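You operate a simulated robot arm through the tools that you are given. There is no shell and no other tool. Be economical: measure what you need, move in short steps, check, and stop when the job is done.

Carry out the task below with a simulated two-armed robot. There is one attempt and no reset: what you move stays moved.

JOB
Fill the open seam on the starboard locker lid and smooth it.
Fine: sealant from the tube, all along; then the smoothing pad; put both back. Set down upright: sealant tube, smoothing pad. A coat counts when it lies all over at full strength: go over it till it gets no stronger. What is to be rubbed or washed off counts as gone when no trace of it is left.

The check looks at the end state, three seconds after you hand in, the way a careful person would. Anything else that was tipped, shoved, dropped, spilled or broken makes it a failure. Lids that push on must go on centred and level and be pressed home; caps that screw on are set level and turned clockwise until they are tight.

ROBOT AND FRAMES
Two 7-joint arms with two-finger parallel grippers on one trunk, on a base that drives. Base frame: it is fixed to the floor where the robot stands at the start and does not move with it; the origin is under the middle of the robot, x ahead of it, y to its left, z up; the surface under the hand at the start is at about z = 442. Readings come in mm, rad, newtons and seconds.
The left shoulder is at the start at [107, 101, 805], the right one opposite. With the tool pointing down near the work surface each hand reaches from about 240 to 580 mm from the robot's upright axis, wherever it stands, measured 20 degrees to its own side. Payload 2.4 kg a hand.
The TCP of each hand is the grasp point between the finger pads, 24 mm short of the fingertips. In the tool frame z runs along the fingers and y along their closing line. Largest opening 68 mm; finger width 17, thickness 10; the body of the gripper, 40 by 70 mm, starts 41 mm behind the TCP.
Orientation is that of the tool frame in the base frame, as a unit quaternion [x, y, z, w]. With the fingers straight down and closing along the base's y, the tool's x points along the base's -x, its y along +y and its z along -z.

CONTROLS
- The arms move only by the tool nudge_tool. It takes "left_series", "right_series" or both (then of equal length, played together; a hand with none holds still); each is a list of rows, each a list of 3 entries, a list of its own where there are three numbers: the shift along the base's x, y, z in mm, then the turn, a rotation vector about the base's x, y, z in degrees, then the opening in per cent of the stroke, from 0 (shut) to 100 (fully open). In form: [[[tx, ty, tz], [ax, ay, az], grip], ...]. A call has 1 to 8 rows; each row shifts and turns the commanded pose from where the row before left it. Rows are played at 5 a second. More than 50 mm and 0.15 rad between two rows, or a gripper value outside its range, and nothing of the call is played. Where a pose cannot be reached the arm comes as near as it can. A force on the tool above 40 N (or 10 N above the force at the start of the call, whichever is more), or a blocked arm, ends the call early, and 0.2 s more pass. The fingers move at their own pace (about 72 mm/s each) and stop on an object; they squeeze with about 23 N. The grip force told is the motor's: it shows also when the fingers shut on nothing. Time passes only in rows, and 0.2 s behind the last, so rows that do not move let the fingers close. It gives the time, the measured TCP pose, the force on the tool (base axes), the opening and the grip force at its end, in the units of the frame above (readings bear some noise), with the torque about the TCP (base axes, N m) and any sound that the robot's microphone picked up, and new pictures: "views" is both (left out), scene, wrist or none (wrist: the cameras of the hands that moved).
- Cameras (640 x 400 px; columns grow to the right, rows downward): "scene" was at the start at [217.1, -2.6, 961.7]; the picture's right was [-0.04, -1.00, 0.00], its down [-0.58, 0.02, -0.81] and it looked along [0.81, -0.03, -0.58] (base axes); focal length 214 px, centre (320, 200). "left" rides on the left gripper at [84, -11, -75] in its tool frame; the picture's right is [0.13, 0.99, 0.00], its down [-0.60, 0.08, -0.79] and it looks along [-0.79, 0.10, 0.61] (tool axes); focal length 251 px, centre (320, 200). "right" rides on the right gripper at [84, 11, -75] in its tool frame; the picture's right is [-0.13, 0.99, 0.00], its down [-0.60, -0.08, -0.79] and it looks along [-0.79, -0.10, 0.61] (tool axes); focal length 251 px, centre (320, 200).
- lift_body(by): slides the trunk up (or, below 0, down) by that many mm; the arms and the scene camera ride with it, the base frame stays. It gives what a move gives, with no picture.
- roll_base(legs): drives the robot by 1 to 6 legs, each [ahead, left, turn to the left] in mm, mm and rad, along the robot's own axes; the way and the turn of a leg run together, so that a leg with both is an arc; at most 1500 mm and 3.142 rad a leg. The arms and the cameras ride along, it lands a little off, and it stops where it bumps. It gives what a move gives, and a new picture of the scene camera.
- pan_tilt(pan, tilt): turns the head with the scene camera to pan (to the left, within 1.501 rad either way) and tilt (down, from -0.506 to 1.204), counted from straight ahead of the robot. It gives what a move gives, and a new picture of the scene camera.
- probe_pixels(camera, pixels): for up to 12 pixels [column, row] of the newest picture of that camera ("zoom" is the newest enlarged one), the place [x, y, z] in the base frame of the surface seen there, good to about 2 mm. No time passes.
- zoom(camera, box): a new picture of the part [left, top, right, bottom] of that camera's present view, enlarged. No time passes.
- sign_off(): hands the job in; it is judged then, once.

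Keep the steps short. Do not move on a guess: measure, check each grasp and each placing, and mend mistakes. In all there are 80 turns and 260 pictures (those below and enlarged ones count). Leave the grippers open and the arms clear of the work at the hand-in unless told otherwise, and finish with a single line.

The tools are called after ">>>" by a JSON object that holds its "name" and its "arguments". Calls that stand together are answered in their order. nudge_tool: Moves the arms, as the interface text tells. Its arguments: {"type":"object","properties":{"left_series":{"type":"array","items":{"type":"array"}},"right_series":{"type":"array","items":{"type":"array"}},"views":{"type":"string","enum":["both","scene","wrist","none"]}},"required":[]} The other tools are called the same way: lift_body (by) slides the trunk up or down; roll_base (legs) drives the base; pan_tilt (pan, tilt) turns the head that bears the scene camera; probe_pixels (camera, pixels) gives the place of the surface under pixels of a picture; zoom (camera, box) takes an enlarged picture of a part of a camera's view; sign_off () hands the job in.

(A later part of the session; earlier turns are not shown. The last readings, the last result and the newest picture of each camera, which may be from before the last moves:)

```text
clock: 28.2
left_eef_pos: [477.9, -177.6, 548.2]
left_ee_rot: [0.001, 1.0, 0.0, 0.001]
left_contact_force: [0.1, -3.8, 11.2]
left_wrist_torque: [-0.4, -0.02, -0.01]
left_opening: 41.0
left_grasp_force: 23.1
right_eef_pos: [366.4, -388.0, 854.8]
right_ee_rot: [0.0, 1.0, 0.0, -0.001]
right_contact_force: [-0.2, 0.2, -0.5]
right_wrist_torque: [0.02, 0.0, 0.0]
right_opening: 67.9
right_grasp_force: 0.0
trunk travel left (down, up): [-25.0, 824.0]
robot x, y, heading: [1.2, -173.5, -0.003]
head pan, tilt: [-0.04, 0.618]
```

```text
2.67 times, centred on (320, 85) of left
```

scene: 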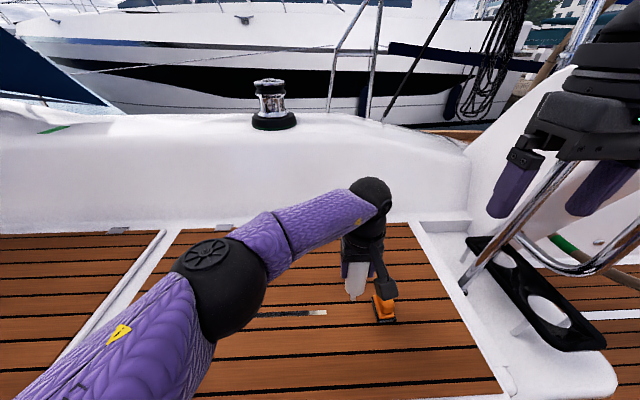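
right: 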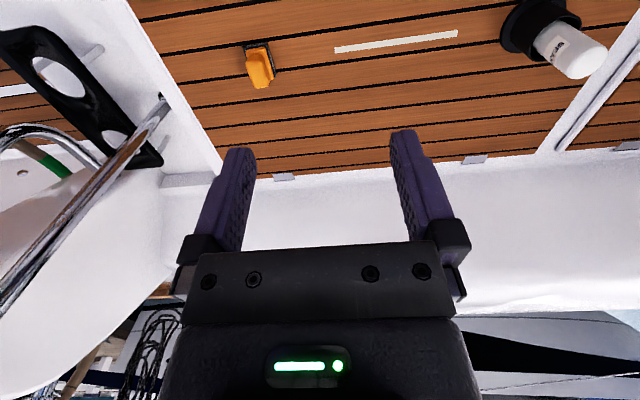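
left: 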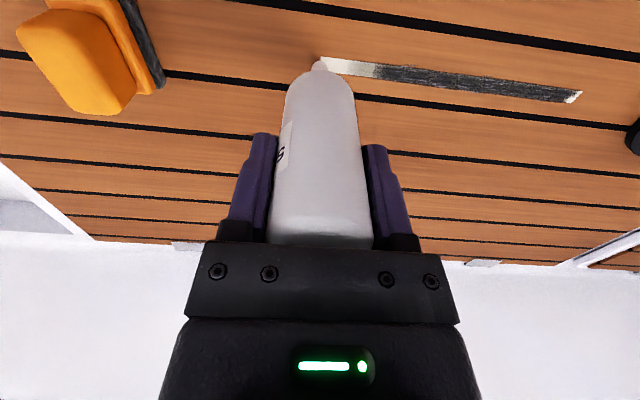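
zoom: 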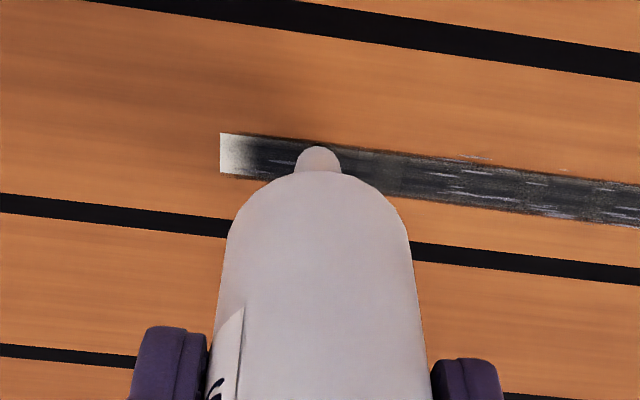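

The coat seems to be laid only while moving, so I'll stroke well past the end (to y≈-211) and back, twice, in contact.

>>> {"name": "nudge_tool", "arguments": {"left_series": [[[0, -12, 0], [0, 0, 0], 0], [[0, -12, 0], [0, 0, 0], 0], [[0, -9, 0], [0, 0, 0], 0], [[0, 8, 0], [0, 0, 0], 0], [[0, 8, 0], [0, 0, 0], 0], [[0, -8, 0], [0, 0, 0], 0], [[0, -8, 0], [0, 0, 0], 0], [[0, 8, 0], [0, 0, 0], 0]], "views": "none"}}

>>> {"name": "nudge_tool", "arguments": {"left_series": [[[0, 8, 0], [0, 0, 0], 0], [[0, 8, 0], [0, 0, 0], 0], [[0, 10, 0], [0, 0, 0], 0], [[0, 0, 0], [0, 0, 0], 0]], "views": "none"}}

>>> {"name": "zoom", "arguments": {"camera": "left", "box": [200, 20, 440, 150]}}

```text
clock: 30.0
left_eef_pos: [476.5, -200.1, 547.5]
left_ee_rot: [0.0, 1.0, 0.0, 0.001]
left_contact_force: [-0.4, 0.7, -0.8]
left_wrist_torque: [0.02, 0.08, -0.02]
left_opening: 41.1
left_grasp_force: 22.5
right_eef_pos: [367.1, -387.4, 853.7]
right_ee_rot: [0.001, 1.0, 0.001, 0.0]
right_contact_force: [1.2, 0.7, -1.1]
right_wrist_torque: [-0.02, 0.0, -0.02]
right_opening: 67.8
right_grasp_force: 0.1
trunk travel left (down, up): [-25.0, 824.0]
robot x, y, heading: [0.1, -171.9, -0.001]
head pan, tilt: [-0.04, 0.618]
```

```text
clock: 31.0
left_eef_pos: [477.1, -174.1, 548.3]
left_ee_rot: [0.001, 1.0, 0.0, 0.0]
left_contact_force: [-1.1, -0.5, -1.0]
left_wrist_torque: [-0.03, 0.02, -0.01]
left_opening: 41.0
left_grasp_force: 23.4
right_eef_pos: [368.4, -387.6, 854.9]
right_ee_rot: [0.002, 1.0, 0.0, 0.0]
right_contact_force: [0.1, 0.3, 0.2]
right_wrist_torque: [-0.04, -0.01, -0.01]
right_opening: 68.1
right_grasp_force: 0.1
trunk travel left (down, up): [-25.0, 824.0]
robot x, y, heading: [0.2, -168.7, -0.005]
head pan, tilt: [-0.04, 0.618]
```

```text
2.67 times, centred on (320, 85) of left
```

zoom: 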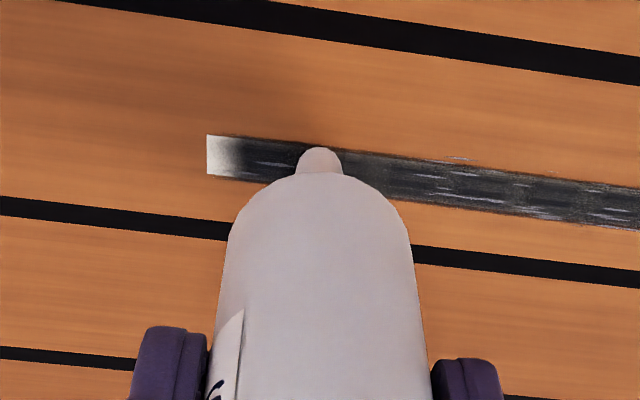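

The previous contact strokes made progress (pale zone 12→7 mm), but contact was lost in the last ones because the tube crept up a little. I'll return to the end, press until the force shows, and stroke.

>>> {"name": "nudge_tool", "arguments": {"left_series": [[[0, -13, 0], [0, 0, 0], 0], [[1, -13, 0], [0, 0, 0], 0], [[0, 0, -1.5], [0, 0, 0], 0], [[0, 0, -1], [0, 0, 0], 0], [[0, 0, 0], [0, 0, 0], 0]], "views": "none"}}

>>> {"name": "zoom", "arguments": {"camera": "left", "box": [260, 30, 380, 105]}}

```text
clock: 32.2
left_eef_pos: [479.9, -199.7, 547.0]
left_ee_rot: [0.001, 1.0, -0.001, 0.003]
left_contact_force: [1.7, -0.1, 18.9]
left_wrist_torque: [0.02, -0.14, -0.02]
left_opening: 41.4
left_grasp_force: 23.4
right_eef_pos: [365.8, -387.8, 855.8]
right_ee_rot: [0.0, 1.0, 0.0, 0.001]
right_contact_force: [0.3, -0.6, -0.1]
right_wrist_torque: [-0.01, -0.02, -0.03]
right_opening: 68.0
right_grasp_force: 0.2
trunk travel left (down, up): [-25.0, 824.0]
robot x, y, heading: [0.3, -173.6, -0.007]
head pan, tilt: [-0.04, 0.618]
```

```text
5.33 times, centred on (320, 68) of left
```

zoom: 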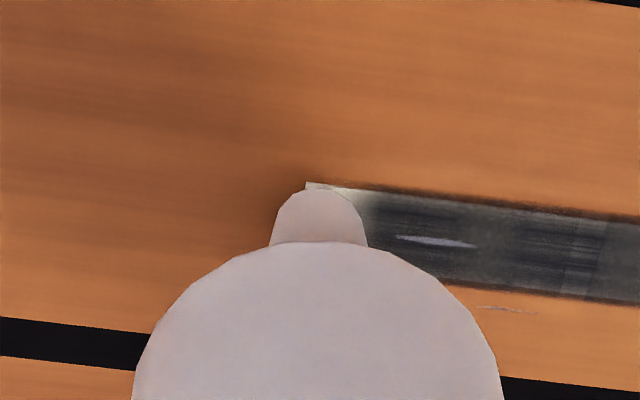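

The force is 19 N and the nozzle sits on the pale tip. I'll make small strokes here with contact held.

>>> {"name": "nudge_tool", "arguments": {"left_series": [[[0, -3, 0], [0, 0, 0], 0], [[0, 5, 0], [0, 0, 0], 0], [[0, -5, -0.3], [0, 0, 0], 0], [[0, 5, 0], [0, 0, 0], 0], [[0, -5, 0], [0, 0, 0], 0], [[0, 5, -0.3], [0, 0, 0], 0], [[0, -5, 0], [0, 0, 0], 0], [[0, 5, 0], [0, 0, 0], 0]], "views": "none"}}

>>> {"name": "nudge_tool", "arguments": {"left_series": [[[0, -5, 0], [0, 0, 0], 0], [[0, 5, 0], [0, 0, 0], 0], [[0, -5, -0.3], [0, 0, 0], 0], [[0, 5, 0], [0, 0, 0], 0], [[0, -5, 0], [0, 0, 0], 0], [[0, 5, -0.3], [0, 0, 0], 0], [[0, 10, 0], [0, 0, 0], 0], [[0, 12, 0], [0, 0, 0], 0]], "views": "none"}}

>>> {"name": "zoom", "arguments": {"camera": "left", "box": [200, 20, 440, 150]}}

```text
clock: 34.0
left_eef_pos: [477.9, -197.4, 545.5]
left_ee_rot: [0.001, 1.0, -0.001, 0.002]
left_contact_force: [0.9, -2.8, 8.4]
left_wrist_torque: [-0.36, -0.03, -0.01]
left_opening: 41.1
left_grasp_force: 23.0
right_eef_pos: [367.2, -387.8, 855.9]
right_ee_rot: [0.001, 1.0, 0.0, 0.0]
right_contact_force: [0.7, 0.0, 0.1]
right_wrist_torque: [-0.02, -0.02, 0.0]
right_opening: 68.3
right_grasp_force: 0.1
trunk travel left (down, up): [-25.0, 824.0]
robot x, y, heading: [-0.6, -170.8, -0.006]
head pan, tilt: [-0.04, 0.618]
```

```text
clock: 35.8
left_eef_pos: [478.3, -176.2, 545.5]
left_ee_rot: [0.0, 1.0, 0.0, 0.001]
left_contact_force: [0.1, -3.9, 10.9]
left_wrist_torque: [-0.43, 0.0, 0.02]
left_opening: 40.8
left_grasp_force: 23.6
right_eef_pos: [366.8, -388.5, 854.4]
right_ee_rot: [0.001, 1.0, -0.001, 0.0]
right_contact_force: [-0.5, -0.2, 0.1]
right_wrist_torque: [0.01, -0.01, 0.0]
right_opening: 68.1
right_grasp_force: 0.0
trunk travel left (down, up): [-25.0, 824.0]
robot x, y, heading: [-2.6, -172.0, -0.001]
head pan, tilt: [-0.04, 0.618]
```

```text
2.67 times, centred on (320, 85) of left
```

zoom: 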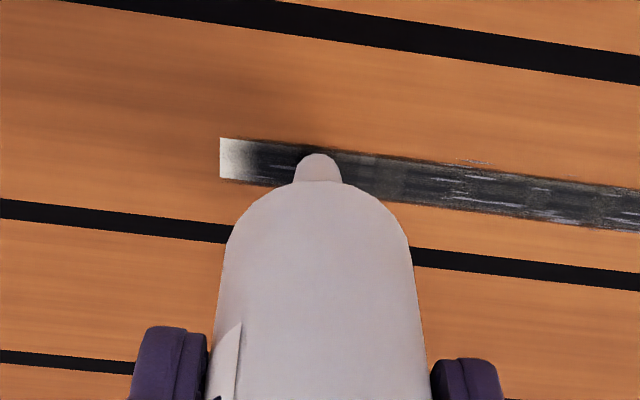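

The pale tip hasn't changed despite firm strokes. As one more test with sure contact (11 N now), I'll do a long stroke past the end to y≈-213 and back.

>>> {"name": "nudge_tool", "arguments": {"left_series": [[[0, -12, -0.5], [0, 0, 0], 0], [[0, -12, 0], [0, 0, 0], 0], [[0, -10, 0], [0, 0, 0], 0], [[0, -3, 0], [0, 0, 0], 0], [[0, 0, 0], [0, 0, 0], 0]], "views": "none"}}

>>> {"name": "zoom", "arguments": {"camera": "left", "box": [260, 30, 380, 105]}}

>>> {"name": "zoom", "arguments": {"camera": "scene", "box": [270, 280, 370, 345]}}

```text
clock: 37.0
left_eef_pos: [479.7, -213.1, 544.3]
left_ee_rot: [0.0, 1.0, -0.001, 0.001]
left_contact_force: [0.6, 11.2, 31.8]
left_wrist_torque: [1.03, -0.09, 0.02]
left_opening: 41.1
left_grasp_force: 23.4
right_eef_pos: [364.9, -386.5, 856.3]
right_ee_rot: [0.0, 1.0, 0.0, 0.001]
right_contact_force: [1.4, 1.3, 0.3]
right_wrist_torque: [0.01, 0.05, -0.03]
right_opening: 68.3
right_grasp_force: 0.2
trunk travel left (down, up): [-25.0, 824.0]
robot x, y, heading: [1.4, -173.5, -0.0]
head pan, tilt: [-0.04, 0.618]
```

```text
5.33 times, centred on (320, 68) of left
```

zoom: 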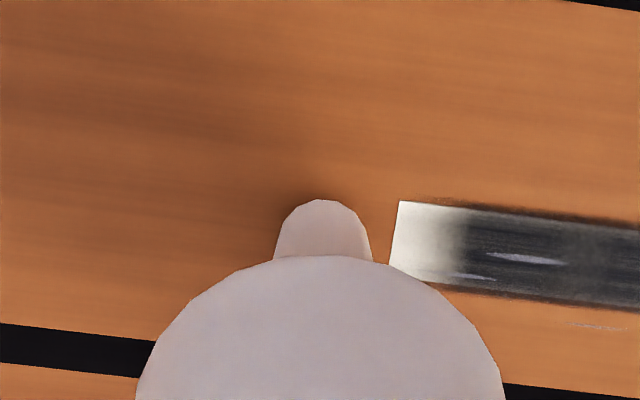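

```text
6.15 times, centred on (320, 312) of scene
```

zoom: 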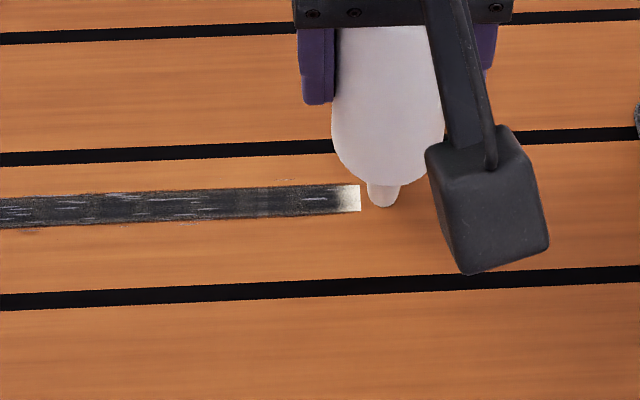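

The pale end band doesn't change at all, just like the one at the other end, so it looks like the fade of the strip's edge. Now I'll ease the pressure and make a second full pass along +y.

>>> {"name": "nudge_tool", "arguments": {"left_series": [[[0, 6, 0.5], [0, 0, 0], 0], [[0, 14, 0], [0, 0, 0], 0], [[0, 14, 0], [0, 0, 0], 0], [[0, 14, 0], [0, 0, 0], 0], [[0, 14, 0], [0, 0, 0], 0], [[0, 14, 0], [0, 0, 0], 0], [[0, 14, 0], [0, 0, 0], 0], [[0, 14, 0], [0, 0, 0], 0]], "views": "none"}}

>>> {"name": "zoom", "arguments": {"camera": "left", "box": [160, 10, 480, 150]}}

```text
clock: 38.8
left_eef_pos: [480.1, -108.2, 544.7]
left_ee_rot: [0.001, 1.0, 0.001, 0.001]
left_contact_force: [-0.9, -8.4, 27.0]
left_wrist_torque: [-0.88, 0.0, 0.0]
left_opening: 40.8
left_grasp_force: 23.0
right_eef_pos: [366.4, -388.4, 854.8]
right_ee_rot: [0.001, 1.0, 0.0, 0.001]
right_contact_force: [0.9, -0.8, -0.1]
right_wrist_torque: [0.01, -0.01, 0.01]
right_opening: 68.0
right_grasp_force: 0.1
trunk travel left (down, up): [-25.0, 824.0]
robot x, y, heading: [-2.1, -173.6, -0.0]
head pan, tilt: [-0.04, 0.618]
```

```text
2.00 times, centred on (320, 80) of left
```

zoom: 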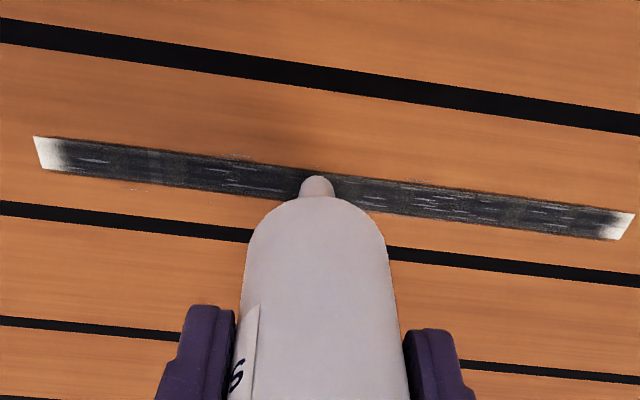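

Contact is steady at 27 N. I'll ease up slightly and finish the pass past the left end.

>>> {"name": "nudge_tool", "arguments": {"left_series": [[[0, 14, 0.7], [0, 0, 0], 0], [[0, 15, 0], [0, 0, 0], 0], [[0, 15, 0], [0, 0, 0], 0], [[0, 15, 0], [0, 0, 0], 0], [[0, 15, 0], [0, 0, 0], 0], [[0, 15, 0], [0, 0, 0], 0], [[0, 15, 0], [0, 0, 0], 0], [[0, 12, 0], [0, 0, 0], 0]], "views": "none"}}

>>> {"name": "zoom", "arguments": {"camera": "left", "box": [160, 10, 480, 150]}}

```text
clock: 40.6
left_eef_pos: [479.6, 5.9, 544.4]
left_ee_rot: [0.001, 1.0, 0.0, 0.002]
left_contact_force: [-1.5, -3.8, 9.3]
left_wrist_torque: [-0.35, 0.08, -0.02]
left_opening: 40.7
left_grasp_force: 23.1
right_eef_pos: [366.6, -388.7, 855.4]
right_ee_rot: [0.0, 1.0, 0.0, 0.0]
right_contact_force: [-0.4, -0.4, -0.2]
right_wrist_torque: [-0.01, 0.01, 0.0]
right_opening: 68.1
right_grasp_force: 0.1
trunk travel left (down, up): [-25.0, 824.0]
robot x, y, heading: [1.2, -175.3, -0.001]
head pan, tilt: [-0.04, 0.618]
```

```text
2.00 times, centred on (320, 80) of left
```

zoom: 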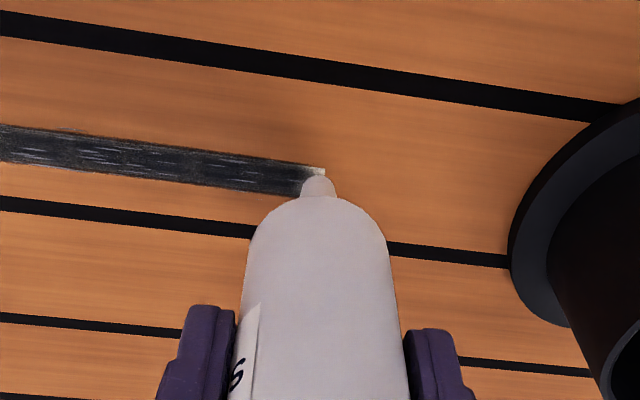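

I'm at the left end with 9 N. I'll stroke around it, then start a third pass along -y.

>>> {"name": "nudge_tool", "arguments": {"left_series": [[[0, 5, -0.3], [0, 0, 0], 0], [[0, -7, 0], [0, 0, 0], 0], [[0, 6, 0], [0, 0, 0], 0], [[0, -6, 0], [0, 0, 0], 0], [[0, 6, 0], [0, 0, 0], 0], [[0, -8, 0], [0, 0, 0], 0], [[0, -12, 0], [0, 0, 0], 0], [[0, -13, 0], [0, 0, 0], 0]], "views": "none"}}

>>> {"name": "zoom", "arguments": {"camera": "left", "box": [200, 20, 440, 150]}}

```text
clock: 42.4
left_eef_pos: [480.5, -21.6, 545.4]
left_ee_rot: [0.001, 1.0, 0.0, 0.0]
left_contact_force: [-0.4, 0.6, 2.4]
left_wrist_torque: [0.14, 0.06, -0.02]
left_opening: 41.0
left_grasp_force: 23.5
right_eef_pos: [367.4, -387.5, 854.7]
right_ee_rot: [0.001, 1.0, 0.002, 0.0]
right_contact_force: [-0.2, 0.6, 0.1]
right_wrist_torque: [-0.01, 0.0, -0.02]
right_opening: 68.0
right_grasp_force: 0.0
trunk travel left (down, up): [-25.0, 824.0]
robot x, y, heading: [-2.1, -173.8, 0.0]
head pan, tilt: [-0.04, 0.618]
```

```text
2.67 times, centred on (320, 85) of left
```

zoom: 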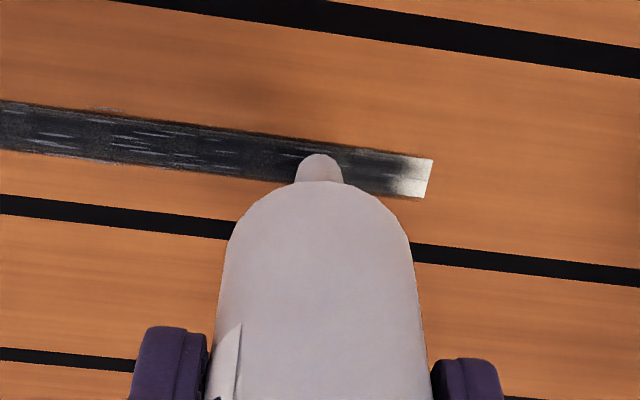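

The left end shows the same unchanging fade. Third pass along -y, with a bit more contact.

>>> {"name": "nudge_tool", "arguments": {"left_series": [[[-1, -12, -0.8], [0, 0, 0], 0], [[0, -13, 0], [0, 0, 0], 0], [[0, -13, 0], [0, 0, 0], 0], [[0, -13, 0], [0, 0, 0], 0], [[0, -13, 0], [0, 0, 0], 0], [[0, -13, 0], [0, 0, 0], 0], [[0, -13, 0], [0, 0, 0], 0], [[0, -13, 0], [0, 0, 0], 0]], "views": "none"}}

>>> {"name": "nudge_tool", "arguments": {"left_series": [[[0, -12, 0], [0, 0, 0], 0], [[0, -12, 0], [0, 0, 0], 0], [[0, -12, 0], [0, 0, 0], 0], [[0, -12, 0], [0, 0, 0], 0], [[0, -12, 0], [0, 0, 0], 0], [[0, -12, 0], [0, 0, 0], 0], [[0, -6, 0], [0, 0, 0], 0], [[0, 0, 40], [0, 0, 0], 0]], "views": "wrist"}}

>>> {"name": "zoom", "arguments": {"camera": "left", "box": [280, 20, 600, 160]}}

```text
clock: 44.2
left_eef_pos: [478.1, -128.4, 544.2]
left_ee_rot: [0.003, 1.0, 0.0, -0.001]
left_contact_force: [-0.5, 1.8, 2.6]
left_wrist_torque: [0.1, 0.11, 0.02]
left_opening: 40.8
left_grasp_force: 22.9
right_eef_pos: [367.1, -388.3, 854.8]
right_ee_rot: [0.001, 1.0, 0.0, 0.001]
right_contact_force: [0.0, 0.0, 0.7]
right_wrist_torque: [0.0, -0.02, 0.0]
right_opening: 68.0
right_grasp_force: 0.0
trunk travel left (down, up): [-25.0, 824.0]
robot x, y, heading: [-1.4, -174.5, -0.008]
head pan, tilt: [-0.04, 0.618]
```

```text
clock: 46.0
left_eef_pos: [478.7, -207.9, 585.9]
left_ee_rot: [0.002, 1.0, 0.0, 0.0]
left_contact_force: [0.4, 0.4, -0.9]
left_wrist_torque: [0.0, 0.0, 0.01]
left_opening: 40.9
left_grasp_force: 23.0
right_eef_pos: [368.0, -388.4, 853.8]
right_ee_rot: [0.001, 1.0, 0.001, 0.0]
right_contact_force: [0.5, 0.1, 0.1]
right_wrist_torque: [0.02, -0.01, 0.01]
right_opening: 68.2
right_grasp_force: 0.1
trunk travel left (down, up): [-25.0, 824.0]
robot x, y, heading: [0.3, -173.0, -0.0]
head pan, tilt: [-0.04, 0.618]
```

left: 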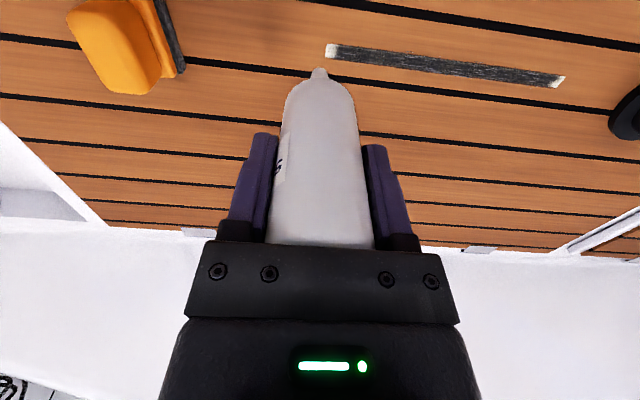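

```text
2.00 times, centred on (440, 90) of left
```

zoom: 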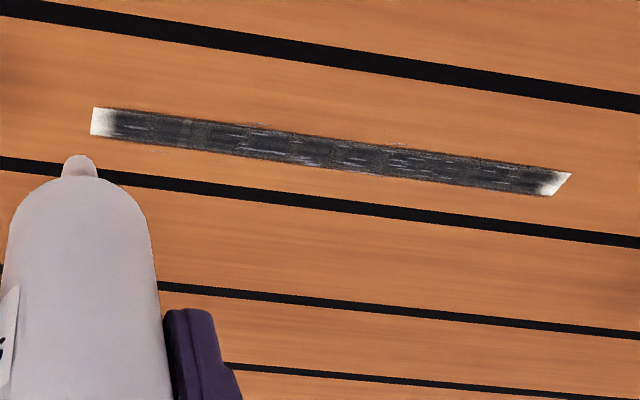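

I'll look closely at both ends from here.

>>> {"name": "zoom", "arguments": {"camera": "left", "box": [310, 30, 390, 80]}}

>>> {"name": "zoom", "arguments": {"camera": "left", "box": [500, 55, 580, 105]}}

```text
8.00 times, centred on (350, 55) of left
```

zoom: 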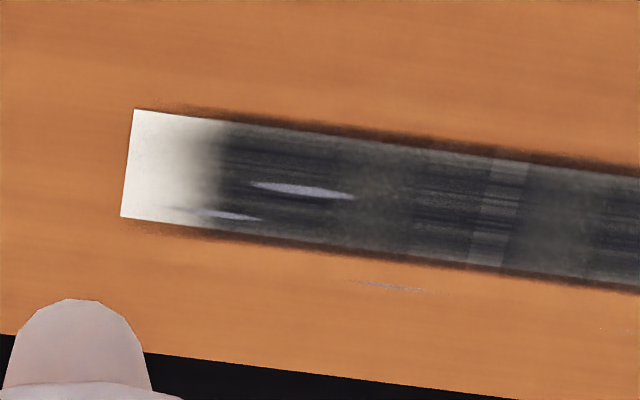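

```text
8.00 times, centred on (540, 80) of left
```

zoom: 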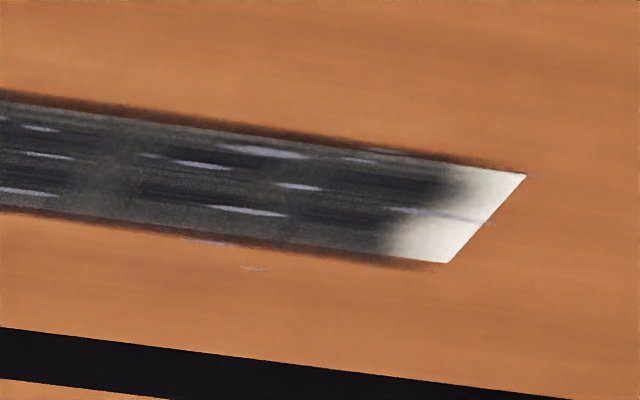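

The coat consists of stamped pieces with soft ends, and nothing changed with repeated passes, so it's saturated. Now I'll return the tube: raise it to clear the rim, then travel +y toward the holder.

>>> {"name": "nudge_tool", "arguments": {"left_series": [[[0, 0, 45], [0, 0, 0], 0], [[0, 20, 45], [0, 0, 0], 0], [[0, 45, 10], [0, 0, 0], 0], [[0, 48, 0], [0, 0, 0], 0], [[0, 48, 0], [0, 0, 0], 0], [[0, 48, 0], [0, 0, 0], 0], [[0, 48, 0], [0, 0, 0], 0], [[0, 30, 0], [0, 0, 0], 0]], "views": "scene"}}

```text
clock: 47.8
left_eef_pos: [475.0, 83.0, 681.9]
left_ee_rot: [0.002, 1.0, 0.001, 0.0]
left_contact_force: [-0.7, 0.5, -0.9]
left_wrist_torque: [0.0, 0.02, 0.0]
left_opening: 40.7
left_grasp_force: 23.1
right_eef_pos: [367.0, -388.0, 855.5]
right_ee_rot: [0.0, 1.0, -0.001, -0.001]
right_contact_force: [0.9, 0.1, 0.3]
right_wrist_torque: [-0.01, 0.04, -0.01]
right_opening: 67.8
right_grasp_force: 0.0
trunk travel left (down, up): [-25.0, 824.0]
robot x, y, heading: [1.3, -169.8, -0.006]
head pan, tilt: [-0.04, 0.618]
```

scene: 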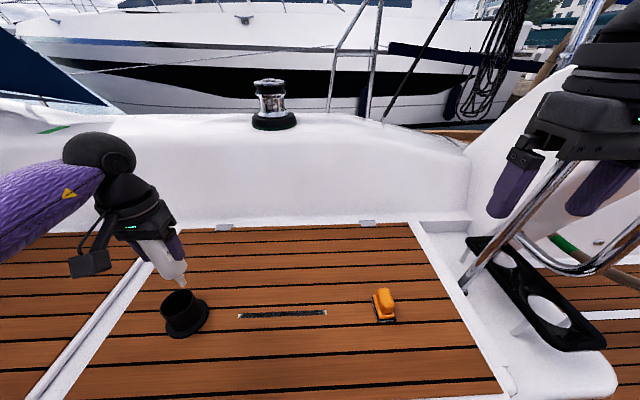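

I'll finish the travel above the holder and re-measure its rim.

>>> {"name": "nudge_tool", "arguments": {"left_series": [[[3, 37, 0], [0, 0, 0], 0], [[0, 0, 0], [0, 0, 0], 0]], "views": "wrist"}}

>>> {"name": "zoom", "arguments": {"camera": "scene", "box": [130, 250, 226, 345]}}

```text
clock: 48.4
left_eef_pos: [479.8, 120.8, 683.9]
left_ee_rot: [0.002, 1.0, 0.0, -0.001]
left_contact_force: [0.0, 0.2, 0.1]
left_wrist_torque: [0.01, -0.01, 0.01]
left_opening: 40.8
left_grasp_force: 23.0
right_eef_pos: [368.6, -388.2, 853.7]
right_ee_rot: [0.001, 1.0, 0.0, 0.0]
right_contact_force: [-0.2, 0.1, 0.1]
right_wrist_torque: [0.01, 0.03, -0.01]
right_opening: 68.0
right_grasp_force: 0.1
trunk travel left (down, up): [-25.0, 824.0]
robot x, y, heading: [1.2, -170.9, -0.0]
head pan, tilt: [-0.04, 0.618]
```

left: 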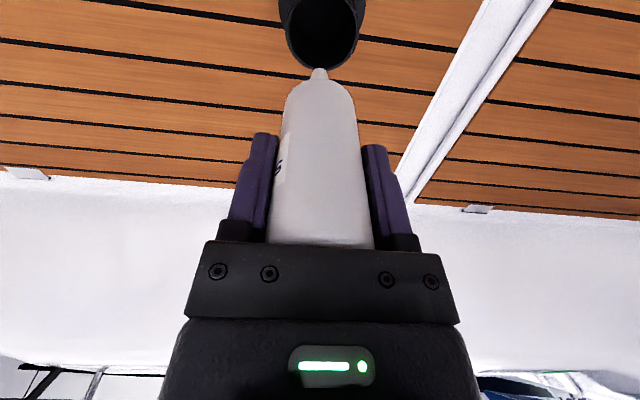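

```text
4.21 times, centred on (178, 298) of scene
```

zoom: 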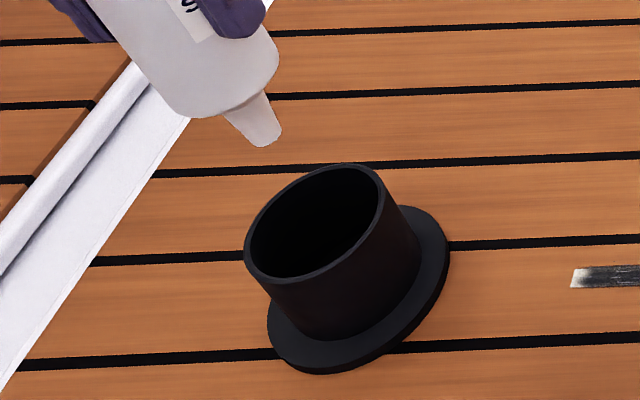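

>>> {"name": "probe_pixels", "arguments": {"camera": "zoom", "pixels": [[248, 240], [246, 225], [384, 195], [380, 182], [340, 165], [310, 172], [296, 280], [270, 275], [268, 140], [250, 115], [300, 190]]}}

>>> {"name": "probe_pixels", "arguments": {"camera": "left", "pixels": [[283, 25], [361, 25], [322, 66], [300, 63], [345, 62], [288, 40], [357, 40]]}}

```text
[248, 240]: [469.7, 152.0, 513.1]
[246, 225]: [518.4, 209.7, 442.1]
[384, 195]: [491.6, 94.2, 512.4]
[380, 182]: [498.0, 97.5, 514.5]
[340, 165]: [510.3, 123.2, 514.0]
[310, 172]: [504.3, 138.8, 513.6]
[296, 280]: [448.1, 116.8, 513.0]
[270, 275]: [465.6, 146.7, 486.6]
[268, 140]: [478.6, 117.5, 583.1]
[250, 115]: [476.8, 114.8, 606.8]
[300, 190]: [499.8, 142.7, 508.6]
```

```text
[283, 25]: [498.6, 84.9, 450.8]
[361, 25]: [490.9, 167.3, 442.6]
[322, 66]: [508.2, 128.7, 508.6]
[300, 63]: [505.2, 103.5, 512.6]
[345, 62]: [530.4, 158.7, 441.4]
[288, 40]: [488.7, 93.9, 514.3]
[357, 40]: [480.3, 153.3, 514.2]
```

The holder's centre is at about (480,122.5) and the TCP at (479.8,120.8), so there's about 6 mm of clearance all round. I'll lower to TCP z≈556 and check the force.

>>> {"name": "nudge_tool", "arguments": {"left_series": [[[0, 2, -20], [0, 0, 0], 0], [[0, 0, -30], [0, 0, 0], 0], [[0, 0, -30], [0, 0, 0], 0], [[0, 0, -25], [0, 0, 0], 0], [[0, 0, -17], [0, 0, 0], 0], [[0, 0, -5], [0, 0, 0], 0], [[0, 0, 0], [0, 0, 0], 0]], "views": "wrist"}}

```text
clock: 50.0
left_eef_pos: [482.1, 122.6, 556.0]
left_ee_rot: [0.002, 1.0, 0.001, 0.0]
left_contact_force: [0.3, -0.4, -1.7]
left_wrist_torque: [-0.03, 0.03, -0.03]
left_opening: 40.8
left_grasp_force: 22.9
right_eef_pos: [367.1, -387.6, 854.7]
right_ee_rot: [0.0, 1.0, -0.001, 0.0]
right_contact_force: [0.0, -0.4, 0.1]
right_wrist_torque: [0.02, -0.01, -0.01]
right_opening: 67.9
right_grasp_force: 0.0
trunk travel left (down, up): [-25.0, 824.0]
robot x, y, heading: [-1.5, -170.8, -0.001]
head pan, tilt: [-0.04, 0.618]
```

left: 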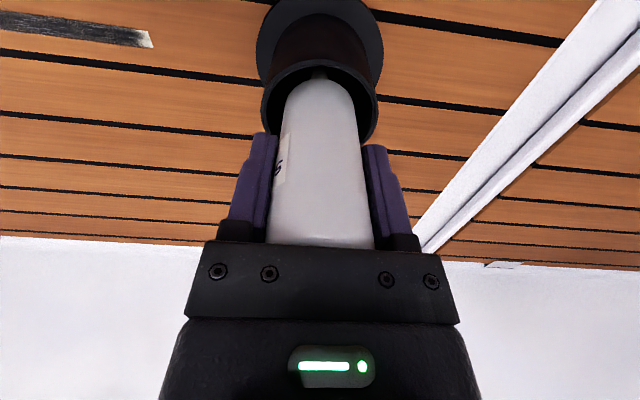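

The tube is inside the holder with no contact yet. I'll lower 2 mm at a time until it touches.

>>> {"name": "nudge_tool", "arguments": {"left_series": [[[-1, 0, -2], [0, 0, 0], 0], [[0, 0, -2], [0, 0, 0], 0], [[0, 0, 0], [0, 0, 0], 0]], "views": "none"}}

```text
clock: 50.8
left_eef_pos: [480.1, 122.5, 552.2]
left_ee_rot: [0.001, 1.0, 0.0, 0.0]
left_contact_force: [-0.7, -0.6, -0.4]
left_wrist_torque: [0.02, -0.01, -0.02]
left_opening: 40.9
left_grasp_force: 22.8
right_eef_pos: [368.5, -388.1, 853.8]
right_ee_rot: [0.001, 1.0, 0.0, 0.0]
right_contact_force: [-0.8, -0.4, -0.4]
right_wrist_torque: [-0.02, -0.01, 0.01]
right_opening: 68.0
right_grasp_force: 0.2
trunk travel left (down, up): [-25.0, 824.0]
robot x, y, heading: [2.0, -174.3, -0.001]
head pan, tilt: [-0.04, 0.618]
```

>>> {"name": "nudge_tool", "arguments": {"left_series": [[[0, 0, -2], [0, 0, 0], 0], [[0, 0, -2], [0, 0, 0], 0], [[0, 0, 0], [0, 0, 0], 0]], "views": "none"}}

```text
clock: 51.6
left_eef_pos: [479.2, 122.2, 550.6]
left_ee_rot: [0.001, 1.0, 0.0, 0.003]
left_contact_force: [-3.7, 1.9, 22.3]
left_wrist_torque: [0.13, 0.3, 0.02]
left_opening: 41.1
left_grasp_force: 23.0
right_eef_pos: [366.1, -388.0, 855.1]
right_ee_rot: [0.001, 1.0, 0.0, 0.001]
right_contact_force: [1.4, 0.2, 0.0]
right_wrist_torque: [0.02, 0.0, -0.03]
right_opening: 68.1
right_grasp_force: 0.0
trunk travel left (down, up): [-25.0, 824.0]
robot x, y, heading: [-0.3, -176.8, 0.001]
head pan, tilt: [-0.04, 0.618]
```

The tube has touched down, at 22 N. I'll ease up 1.5 mm, open the fingers and rise straight up.

>>> {"name": "nudge_tool", "arguments": {"left_series": [[[0, 0, 1.5], [0, 0, 0], 0], [[0, 0, 0], [0, 0, 0], 20], [[0, 0, 0], [0, 0, 0], 60], [[0, 0, 0], [0, 0, 0], 100], [[0, 0, 0], [0, 0, 0], 100], [[0, 0, 20], [0, 0, 0], 100], [[0, 0, 35], [0, 0, 0], 100], [[0, 0, 40], [0, 0, 0], 100]]}}

>>> {"name": "zoom", "arguments": {"camera": "scene", "box": [110, 240, 400, 345]}}

```text
clock: 53.4
left_eef_pos: [481.7, 122.0, 643.2]
left_ee_rot: [0.001, 1.0, 0.001, 0.0]
left_contact_force: [-0.5, 0.1, 0.2]
left_wrist_torque: [0.0, -0.01, -0.04]
left_opening: 67.9
left_grasp_force: 0.0
right_eef_pos: [367.2, -388.3, 854.8]
right_ee_rot: [0.002, 1.0, 0.0, 0.0]
right_contact_force: [0.3, 0.2, 0.1]
right_wrist_torque: [-0.01, -0.01, 0.0]
right_opening: 68.0
right_grasp_force: 0.1
trunk travel left (down, up): [-25.0, 824.0]
robot x, y, heading: [-3.4, -172.3, -0.001]
head pan, tilt: [-0.04, 0.618]
```

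scene: 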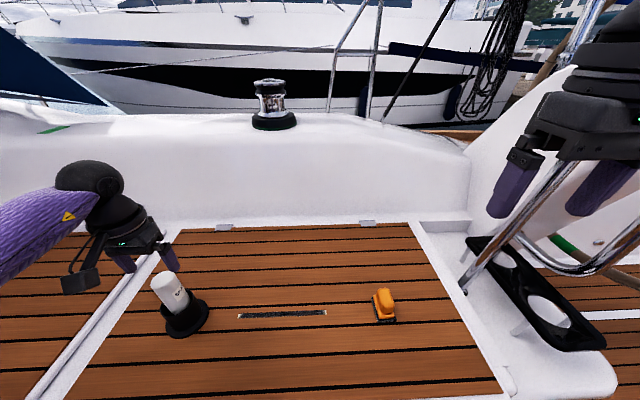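
left: 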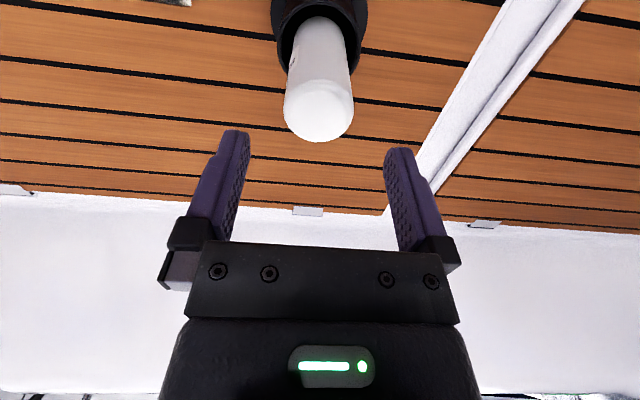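

```text
2.21 times, centred on (255, 292) of scene
```

zoom: 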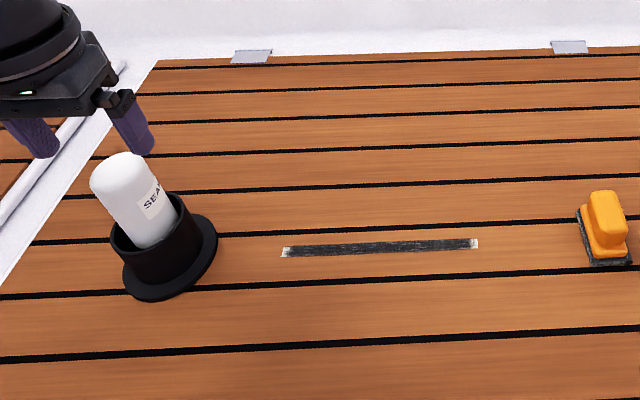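

The tube is back and released. I'll raise and retract the left hand, then drive 87 mm left so the right hand can reach both the pad and the whole seam.

>>> {"name": "nudge_tool", "arguments": {"left_series": [[[0, 0, 45], [0, 0, 0], 100], [[-20, 0, 45], [0, 0, 0], 100], [[-30, 0, 40], [0, 0, 0], 100], [[-30, 0, 30], [0, 0, 0], 100]], "views": "none"}}

>>> {"name": "roll_base", "arguments": {"legs": [[0, 87, 0]]}}

>>> {"name": "zoom", "arguments": {"camera": "scene", "box": [160, 240, 260, 345]}}

>>> {"name": "zoom", "arguments": {"camera": "right", "box": [160, 0, 480, 200]}}

```text
clock: 54.4
left_eef_pos: [399.2, 122.6, 805.7]
left_ee_rot: [0.001, 1.0, -0.001, 0.0]
left_contact_force: [-1.0, 0.8, -1.1]
left_wrist_torque: [0.01, 0.02, -0.02]
left_opening: 67.9
left_grasp_force: 0.1
right_eef_pos: [366.0, -387.2, 854.9]
right_ee_rot: [0.001, 1.0, 0.0, 0.0]
right_contact_force: [1.2, 0.2, 0.8]
right_wrist_torque: [0.03, 0.0, -0.02]
right_opening: 68.0
right_grasp_force: 0.0
trunk travel left (down, up): [-25.0, 824.0]
robot x, y, heading: [-0.5, -172.7, -0.002]
head pan, tilt: [-0.04, 0.618]
```

```text
clock: 55.5
left_eef_pos: [399.4, 210.4, 804.6]
left_ee_rot: [0.0, 1.0, 0.0, 0.0]
left_contact_force: [-0.3, -0.8, 0.0]
left_wrist_torque: [-0.02, 0.0, 0.02]
left_opening: 68.1
left_grasp_force: 0.0
right_eef_pos: [367.8, -300.8, 853.0]
right_ee_rot: [0.001, 1.0, 0.0, 0.0]
right_contact_force: [0.1, -0.7, 0.8]
right_wrist_torque: [-0.02, 0.01, 0.0]
right_opening: 68.2
right_grasp_force: 0.0
trunk travel left (down, up): [-25.0, 824.0]
robot x, y, heading: [1.1, -86.7, 0.001]
head pan, tilt: [-0.04, 0.618]
```

scene: 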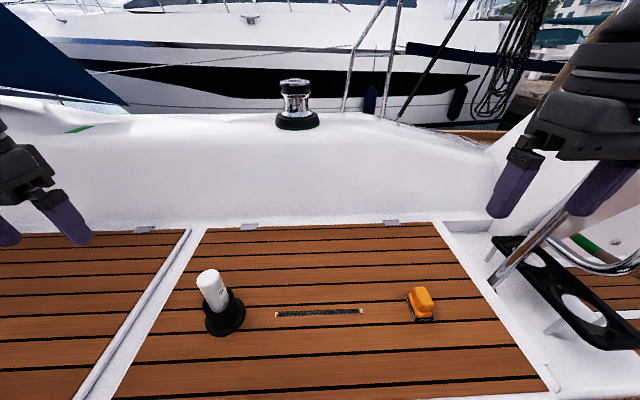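

```text
3.81 times, centred on (210, 292) of scene
```

zoom: 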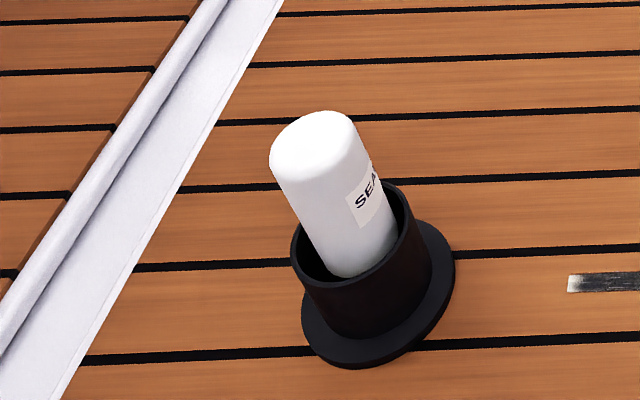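

```text
2.00 times, centred on (320, 100) of right
```

zoom: 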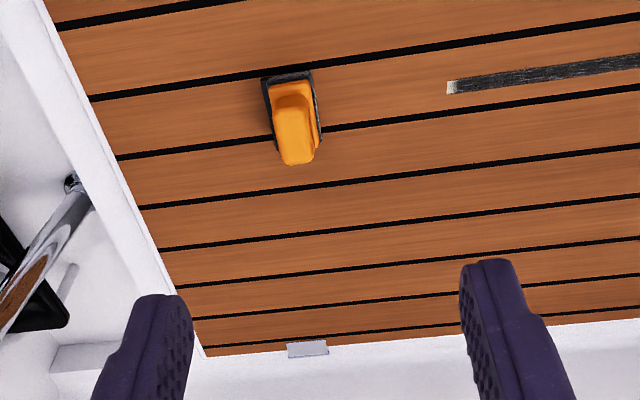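

Tube looks upright. Next I'll move the right hand to above the pad, about (470,-340,640).

>>> {"name": "nudge_tool", "arguments": {"right_series": [[[20, -8, -40], [0, 0, 0], 100], [[20, -8, -40], [0, 0, 0], 100], [[20, -8, -40], [0, 0, 0], 100], [[20, -8, -40], [0, 0, 0], 100], [[20, -7, -40], [0, 0, 0], 100], [[0, 0, -30], [0, 0, 0], 100], [[0, 0, 0], [0, 0, 0], 100]], "views": "wrist"}}

>>> {"name": "zoom", "arguments": {"camera": "right", "box": [240, 0, 400, 100]}}

>>> {"name": "probe_pixels", "arguments": {"camera": "scene", "pixels": [[209, 271], [200, 283], [220, 280], [208, 276], [216, 306]]}}

```text
clock: 57.1
left_eef_pos: [399.0, 209.6, 804.6]
left_ee_rot: [0.001, 1.0, 0.0, 0.0]
left_contact_force: [0.7, -0.3, 0.4]
left_wrist_torque: [0.01, 0.01, 0.0]
left_opening: 68.0
left_grasp_force: 0.1
right_eef_pos: [469.3, -338.1, 621.9]
right_ee_rot: [0.0, 1.0, 0.001, 0.0]
right_contact_force: [0.4, 0.1, 1.0]
right_wrist_torque: [-0.01, -0.01, 0.01]
right_opening: 68.5
right_grasp_force: 0.1
trunk travel left (down, up): [-25.0, 824.0]
robot x, y, heading: [-3.8, -89.1, 0.002]
head pan, tilt: [-0.04, 0.618]
```

right: 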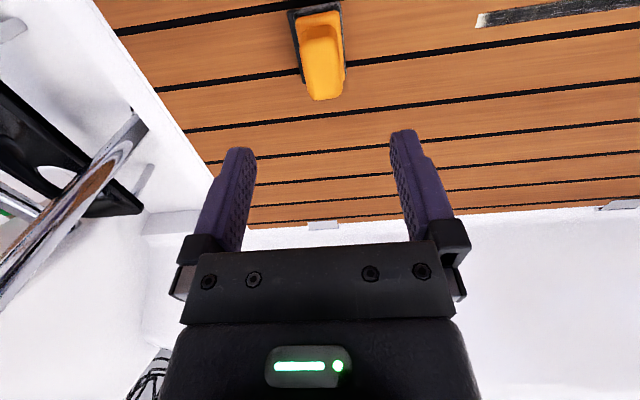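

```text
4.00 times, centred on (320, 50) of right
```

zoom: 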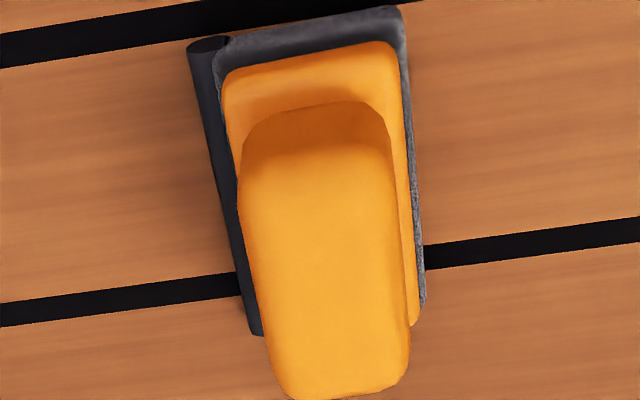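

```text
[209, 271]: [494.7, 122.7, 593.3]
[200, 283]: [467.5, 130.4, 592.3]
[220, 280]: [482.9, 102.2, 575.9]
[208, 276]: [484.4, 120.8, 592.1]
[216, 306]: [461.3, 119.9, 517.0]
```

>>> {"name": "probe_pixels", "arguments": {"camera": "zoom", "pixels": [[250, 170], [390, 150], [318, 160], [330, 280], [275, 370], [405, 350], [340, 385], [195, 60], [395, 20], [415, 290], [255, 325], [320, 130]]}}

```text
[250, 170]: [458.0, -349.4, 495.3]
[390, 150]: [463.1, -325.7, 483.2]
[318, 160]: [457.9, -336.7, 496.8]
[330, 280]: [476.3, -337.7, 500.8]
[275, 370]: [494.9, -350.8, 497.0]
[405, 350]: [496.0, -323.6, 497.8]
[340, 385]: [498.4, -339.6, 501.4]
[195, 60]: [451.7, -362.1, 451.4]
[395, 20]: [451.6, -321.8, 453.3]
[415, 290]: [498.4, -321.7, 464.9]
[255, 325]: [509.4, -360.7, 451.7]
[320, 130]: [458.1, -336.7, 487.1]
```

The pad's knob is centred at (478,-337), 28 mm wide along y, with its top at z≈502; it's aligned with the axes. I'll lower to TCP z≈498 and grip.

>>> {"name": "nudge_tool", "arguments": {"right_series": [[[8, 0.5, -30], [0, 0, 0], 100], [[0, 0, -40], [0, 0, 0], 100], [[0, 0, -35], [0, 0, 0], 100], [[0, 0, -17], [0, 0, 0], 100], [[0, 0, 0], [0, 0, 0], 100], [[0, 0, 0], [0, 0, 0], 0], [[0, 0, 0], [0, 0, 0], 0], [[0, 0, 0], [0, 0, 0], 0]]}}

>>> {"name": "zoom", "arguments": {"camera": "scene", "box": [370, 250, 470, 330]}}

```text
clock: 58.9
left_eef_pos: [400.3, 209.4, 806.0]
left_ee_rot: [0.0, 1.0, 0.0, 0.0]
left_contact_force: [-0.3, 0.3, 0.0]
left_wrist_torque: [-0.01, -0.01, 0.0]
left_opening: 68.1
left_grasp_force: 0.0
right_eef_pos: [474.7, -335.6, 501.0]
right_ee_rot: [0.0, 1.0, -0.001, 0.0]
right_contact_force: [0.5, 0.2, -0.4]
right_wrist_torque: [-0.04, 0.0, 0.03]
right_opening: 29.6
right_grasp_force: 23.2
trunk travel left (down, up): [-25.0, 824.0]
robot x, y, heading: [2.5, -83.4, 0.004]
head pan, tilt: [-0.04, 0.618]
```

scene: 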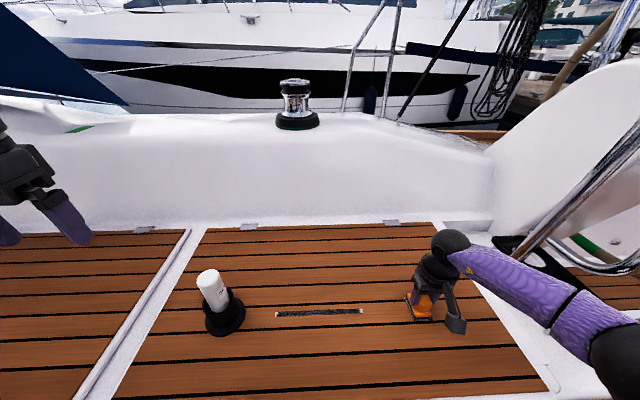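
right: 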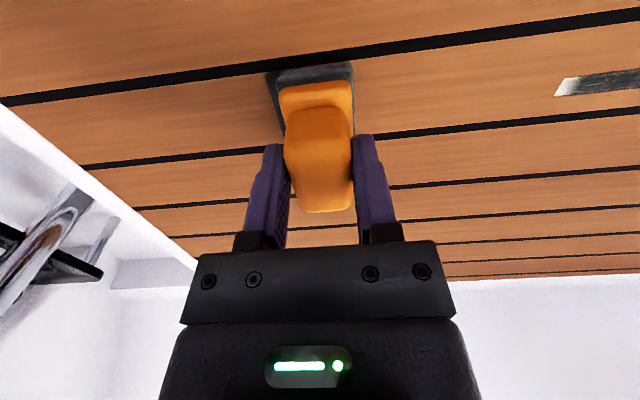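

```text
5.00 times, centred on (420, 290) of scene
```

zoom: 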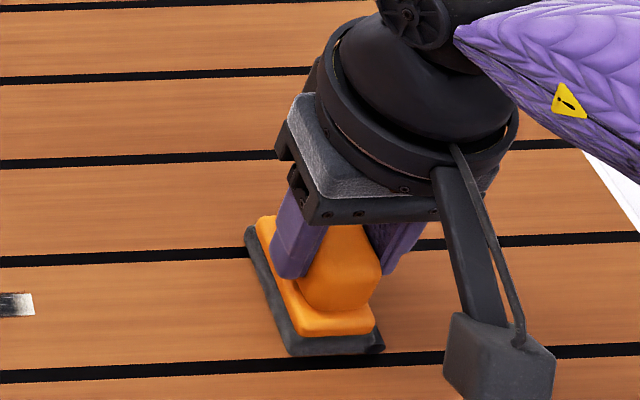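

Pad gripped: 29.6 mm, 23 N, resting at TCP z≈501. I'll lift 40 mm, carry it to the seam's right end, and lower close to the surface.

>>> {"name": "nudge_tool", "arguments": {"right_series": [[[0, 0, 20], [0, 0, 0], 0], [[0, 0, 20], [0, 0, 0], 0], [[0, 45, 0], [0, 0, 0], 0], [[0, 45, 0], [0, 0, 0], 0], [[0, 45, 0], [0, 0, 0], 0], [[0, 0, -20], [0, 0, 0], 0], [[0, 0, -13], [0, 0, 0], 0], [[0, 0, 0], [0, 0, 0], 0]]}}

>>> {"name": "zoom", "arguments": {"camera": "right", "box": [240, 20, 460, 160]}}

```text
clock: 60.7
left_eef_pos: [400.1, 211.0, 805.5]
left_ee_rot: [0.0, 1.0, 0.0, 0.001]
left_contact_force: [0.4, 0.8, 0.6]
left_wrist_torque: [0.02, -0.03, -0.01]
left_opening: 68.1
left_grasp_force: 0.1
right_eef_pos: [476.1, -203.7, 506.8]
right_ee_rot: [0.0, 1.0, 0.0, 0.0]
right_contact_force: [0.4, -0.7, -0.2]
right_wrist_torque: [-0.03, 0.02, -0.01]
right_opening: 29.3
right_grasp_force: 23.4
trunk travel left (down, up): [-25.0, 824.0]
robot x, y, heading: [0.7, -84.9, -0.001]
head pan, tilt: [-0.04, 0.618]
```

scene: 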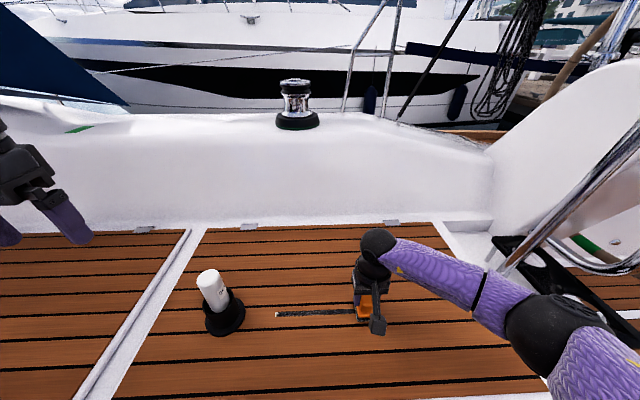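
right: 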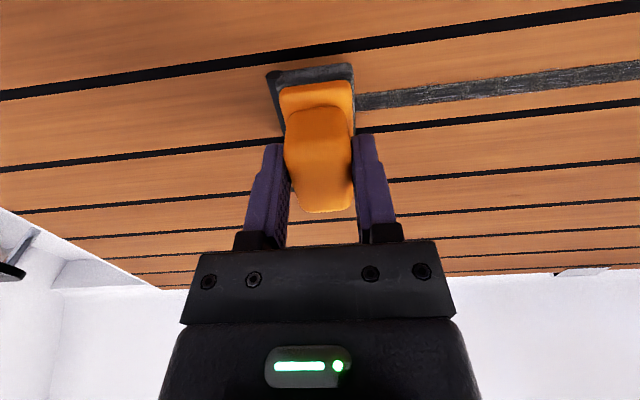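

```text
2.86 times, centred on (350, 90) of right
```

zoom: 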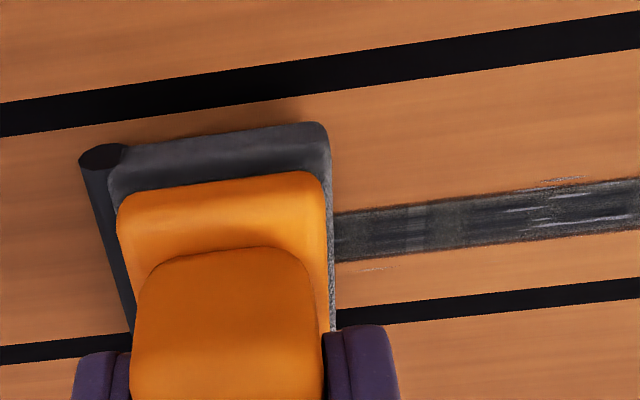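

The pad covers the right end. I'll lower to contact.

>>> {"name": "nudge_tool", "arguments": {"right_series": [[[0, 0, -4], [0, 0, 0], 0], [[0, 0, -2], [0, 0, 0], 0], [[0, 0, -1], [0, 0, 0], 0], [[0, 0, 0], [0, 0, 0], 0]], "views": "none"}}

```text
clock: 61.7
left_eef_pos: [400.7, 210.0, 804.9]
left_ee_rot: [0.0, 1.0, 0.0, -0.001]
left_contact_force: [-0.6, 0.3, -0.2]
left_wrist_torque: [0.0, -0.01, 0.01]
left_opening: 67.8
left_grasp_force: 0.1
right_eef_pos: [476.0, -204.4, 501.6]
right_ee_rot: [0.0, 1.0, 0.0, 0.0]
right_contact_force: [0.2, 0.4, -0.3]
right_wrist_torque: [0.02, 0.02, 0.03]
right_opening: 29.4
right_grasp_force: 23.5
trunk travel left (down, up): [-25.0, 824.0]
robot x, y, heading: [1.3, -88.0, -0.001]
head pan, tilt: [-0.04, 0.618]
```

>>> {"name": "nudge_tool", "arguments": {"right_series": [[[0, 0, -1.5], [0, 0, 0], 0], [[0, 0, -1], [0, 0, 0], 0], [[0, 0, 0], [0, 0, 0], 0]], "views": "none"}}

```text
clock: 62.5
left_eef_pos: [398.9, 208.9, 805.6]
left_ee_rot: [-0.001, 1.0, 0.0, 0.001]
left_contact_force: [0.3, 0.2, -0.1]
left_wrist_torque: [0.0, 0.0, -0.02]
left_opening: 67.9
left_grasp_force: 0.1
right_eef_pos: [475.8, -204.0, 501.4]
right_ee_rot: [0.001, 1.0, 0.001, 0.002]
right_contact_force: [1.2, -3.9, 20.2]
right_wrist_torque: [-0.12, 0.21, 0.02]
right_opening: 29.4
right_grasp_force: 23.1
trunk travel left (down, up): [-25.0, 824.0]
robot x, y, heading: [-0.9, -87.7, -0.004]
head pan, tilt: [-0.04, 0.618]
```

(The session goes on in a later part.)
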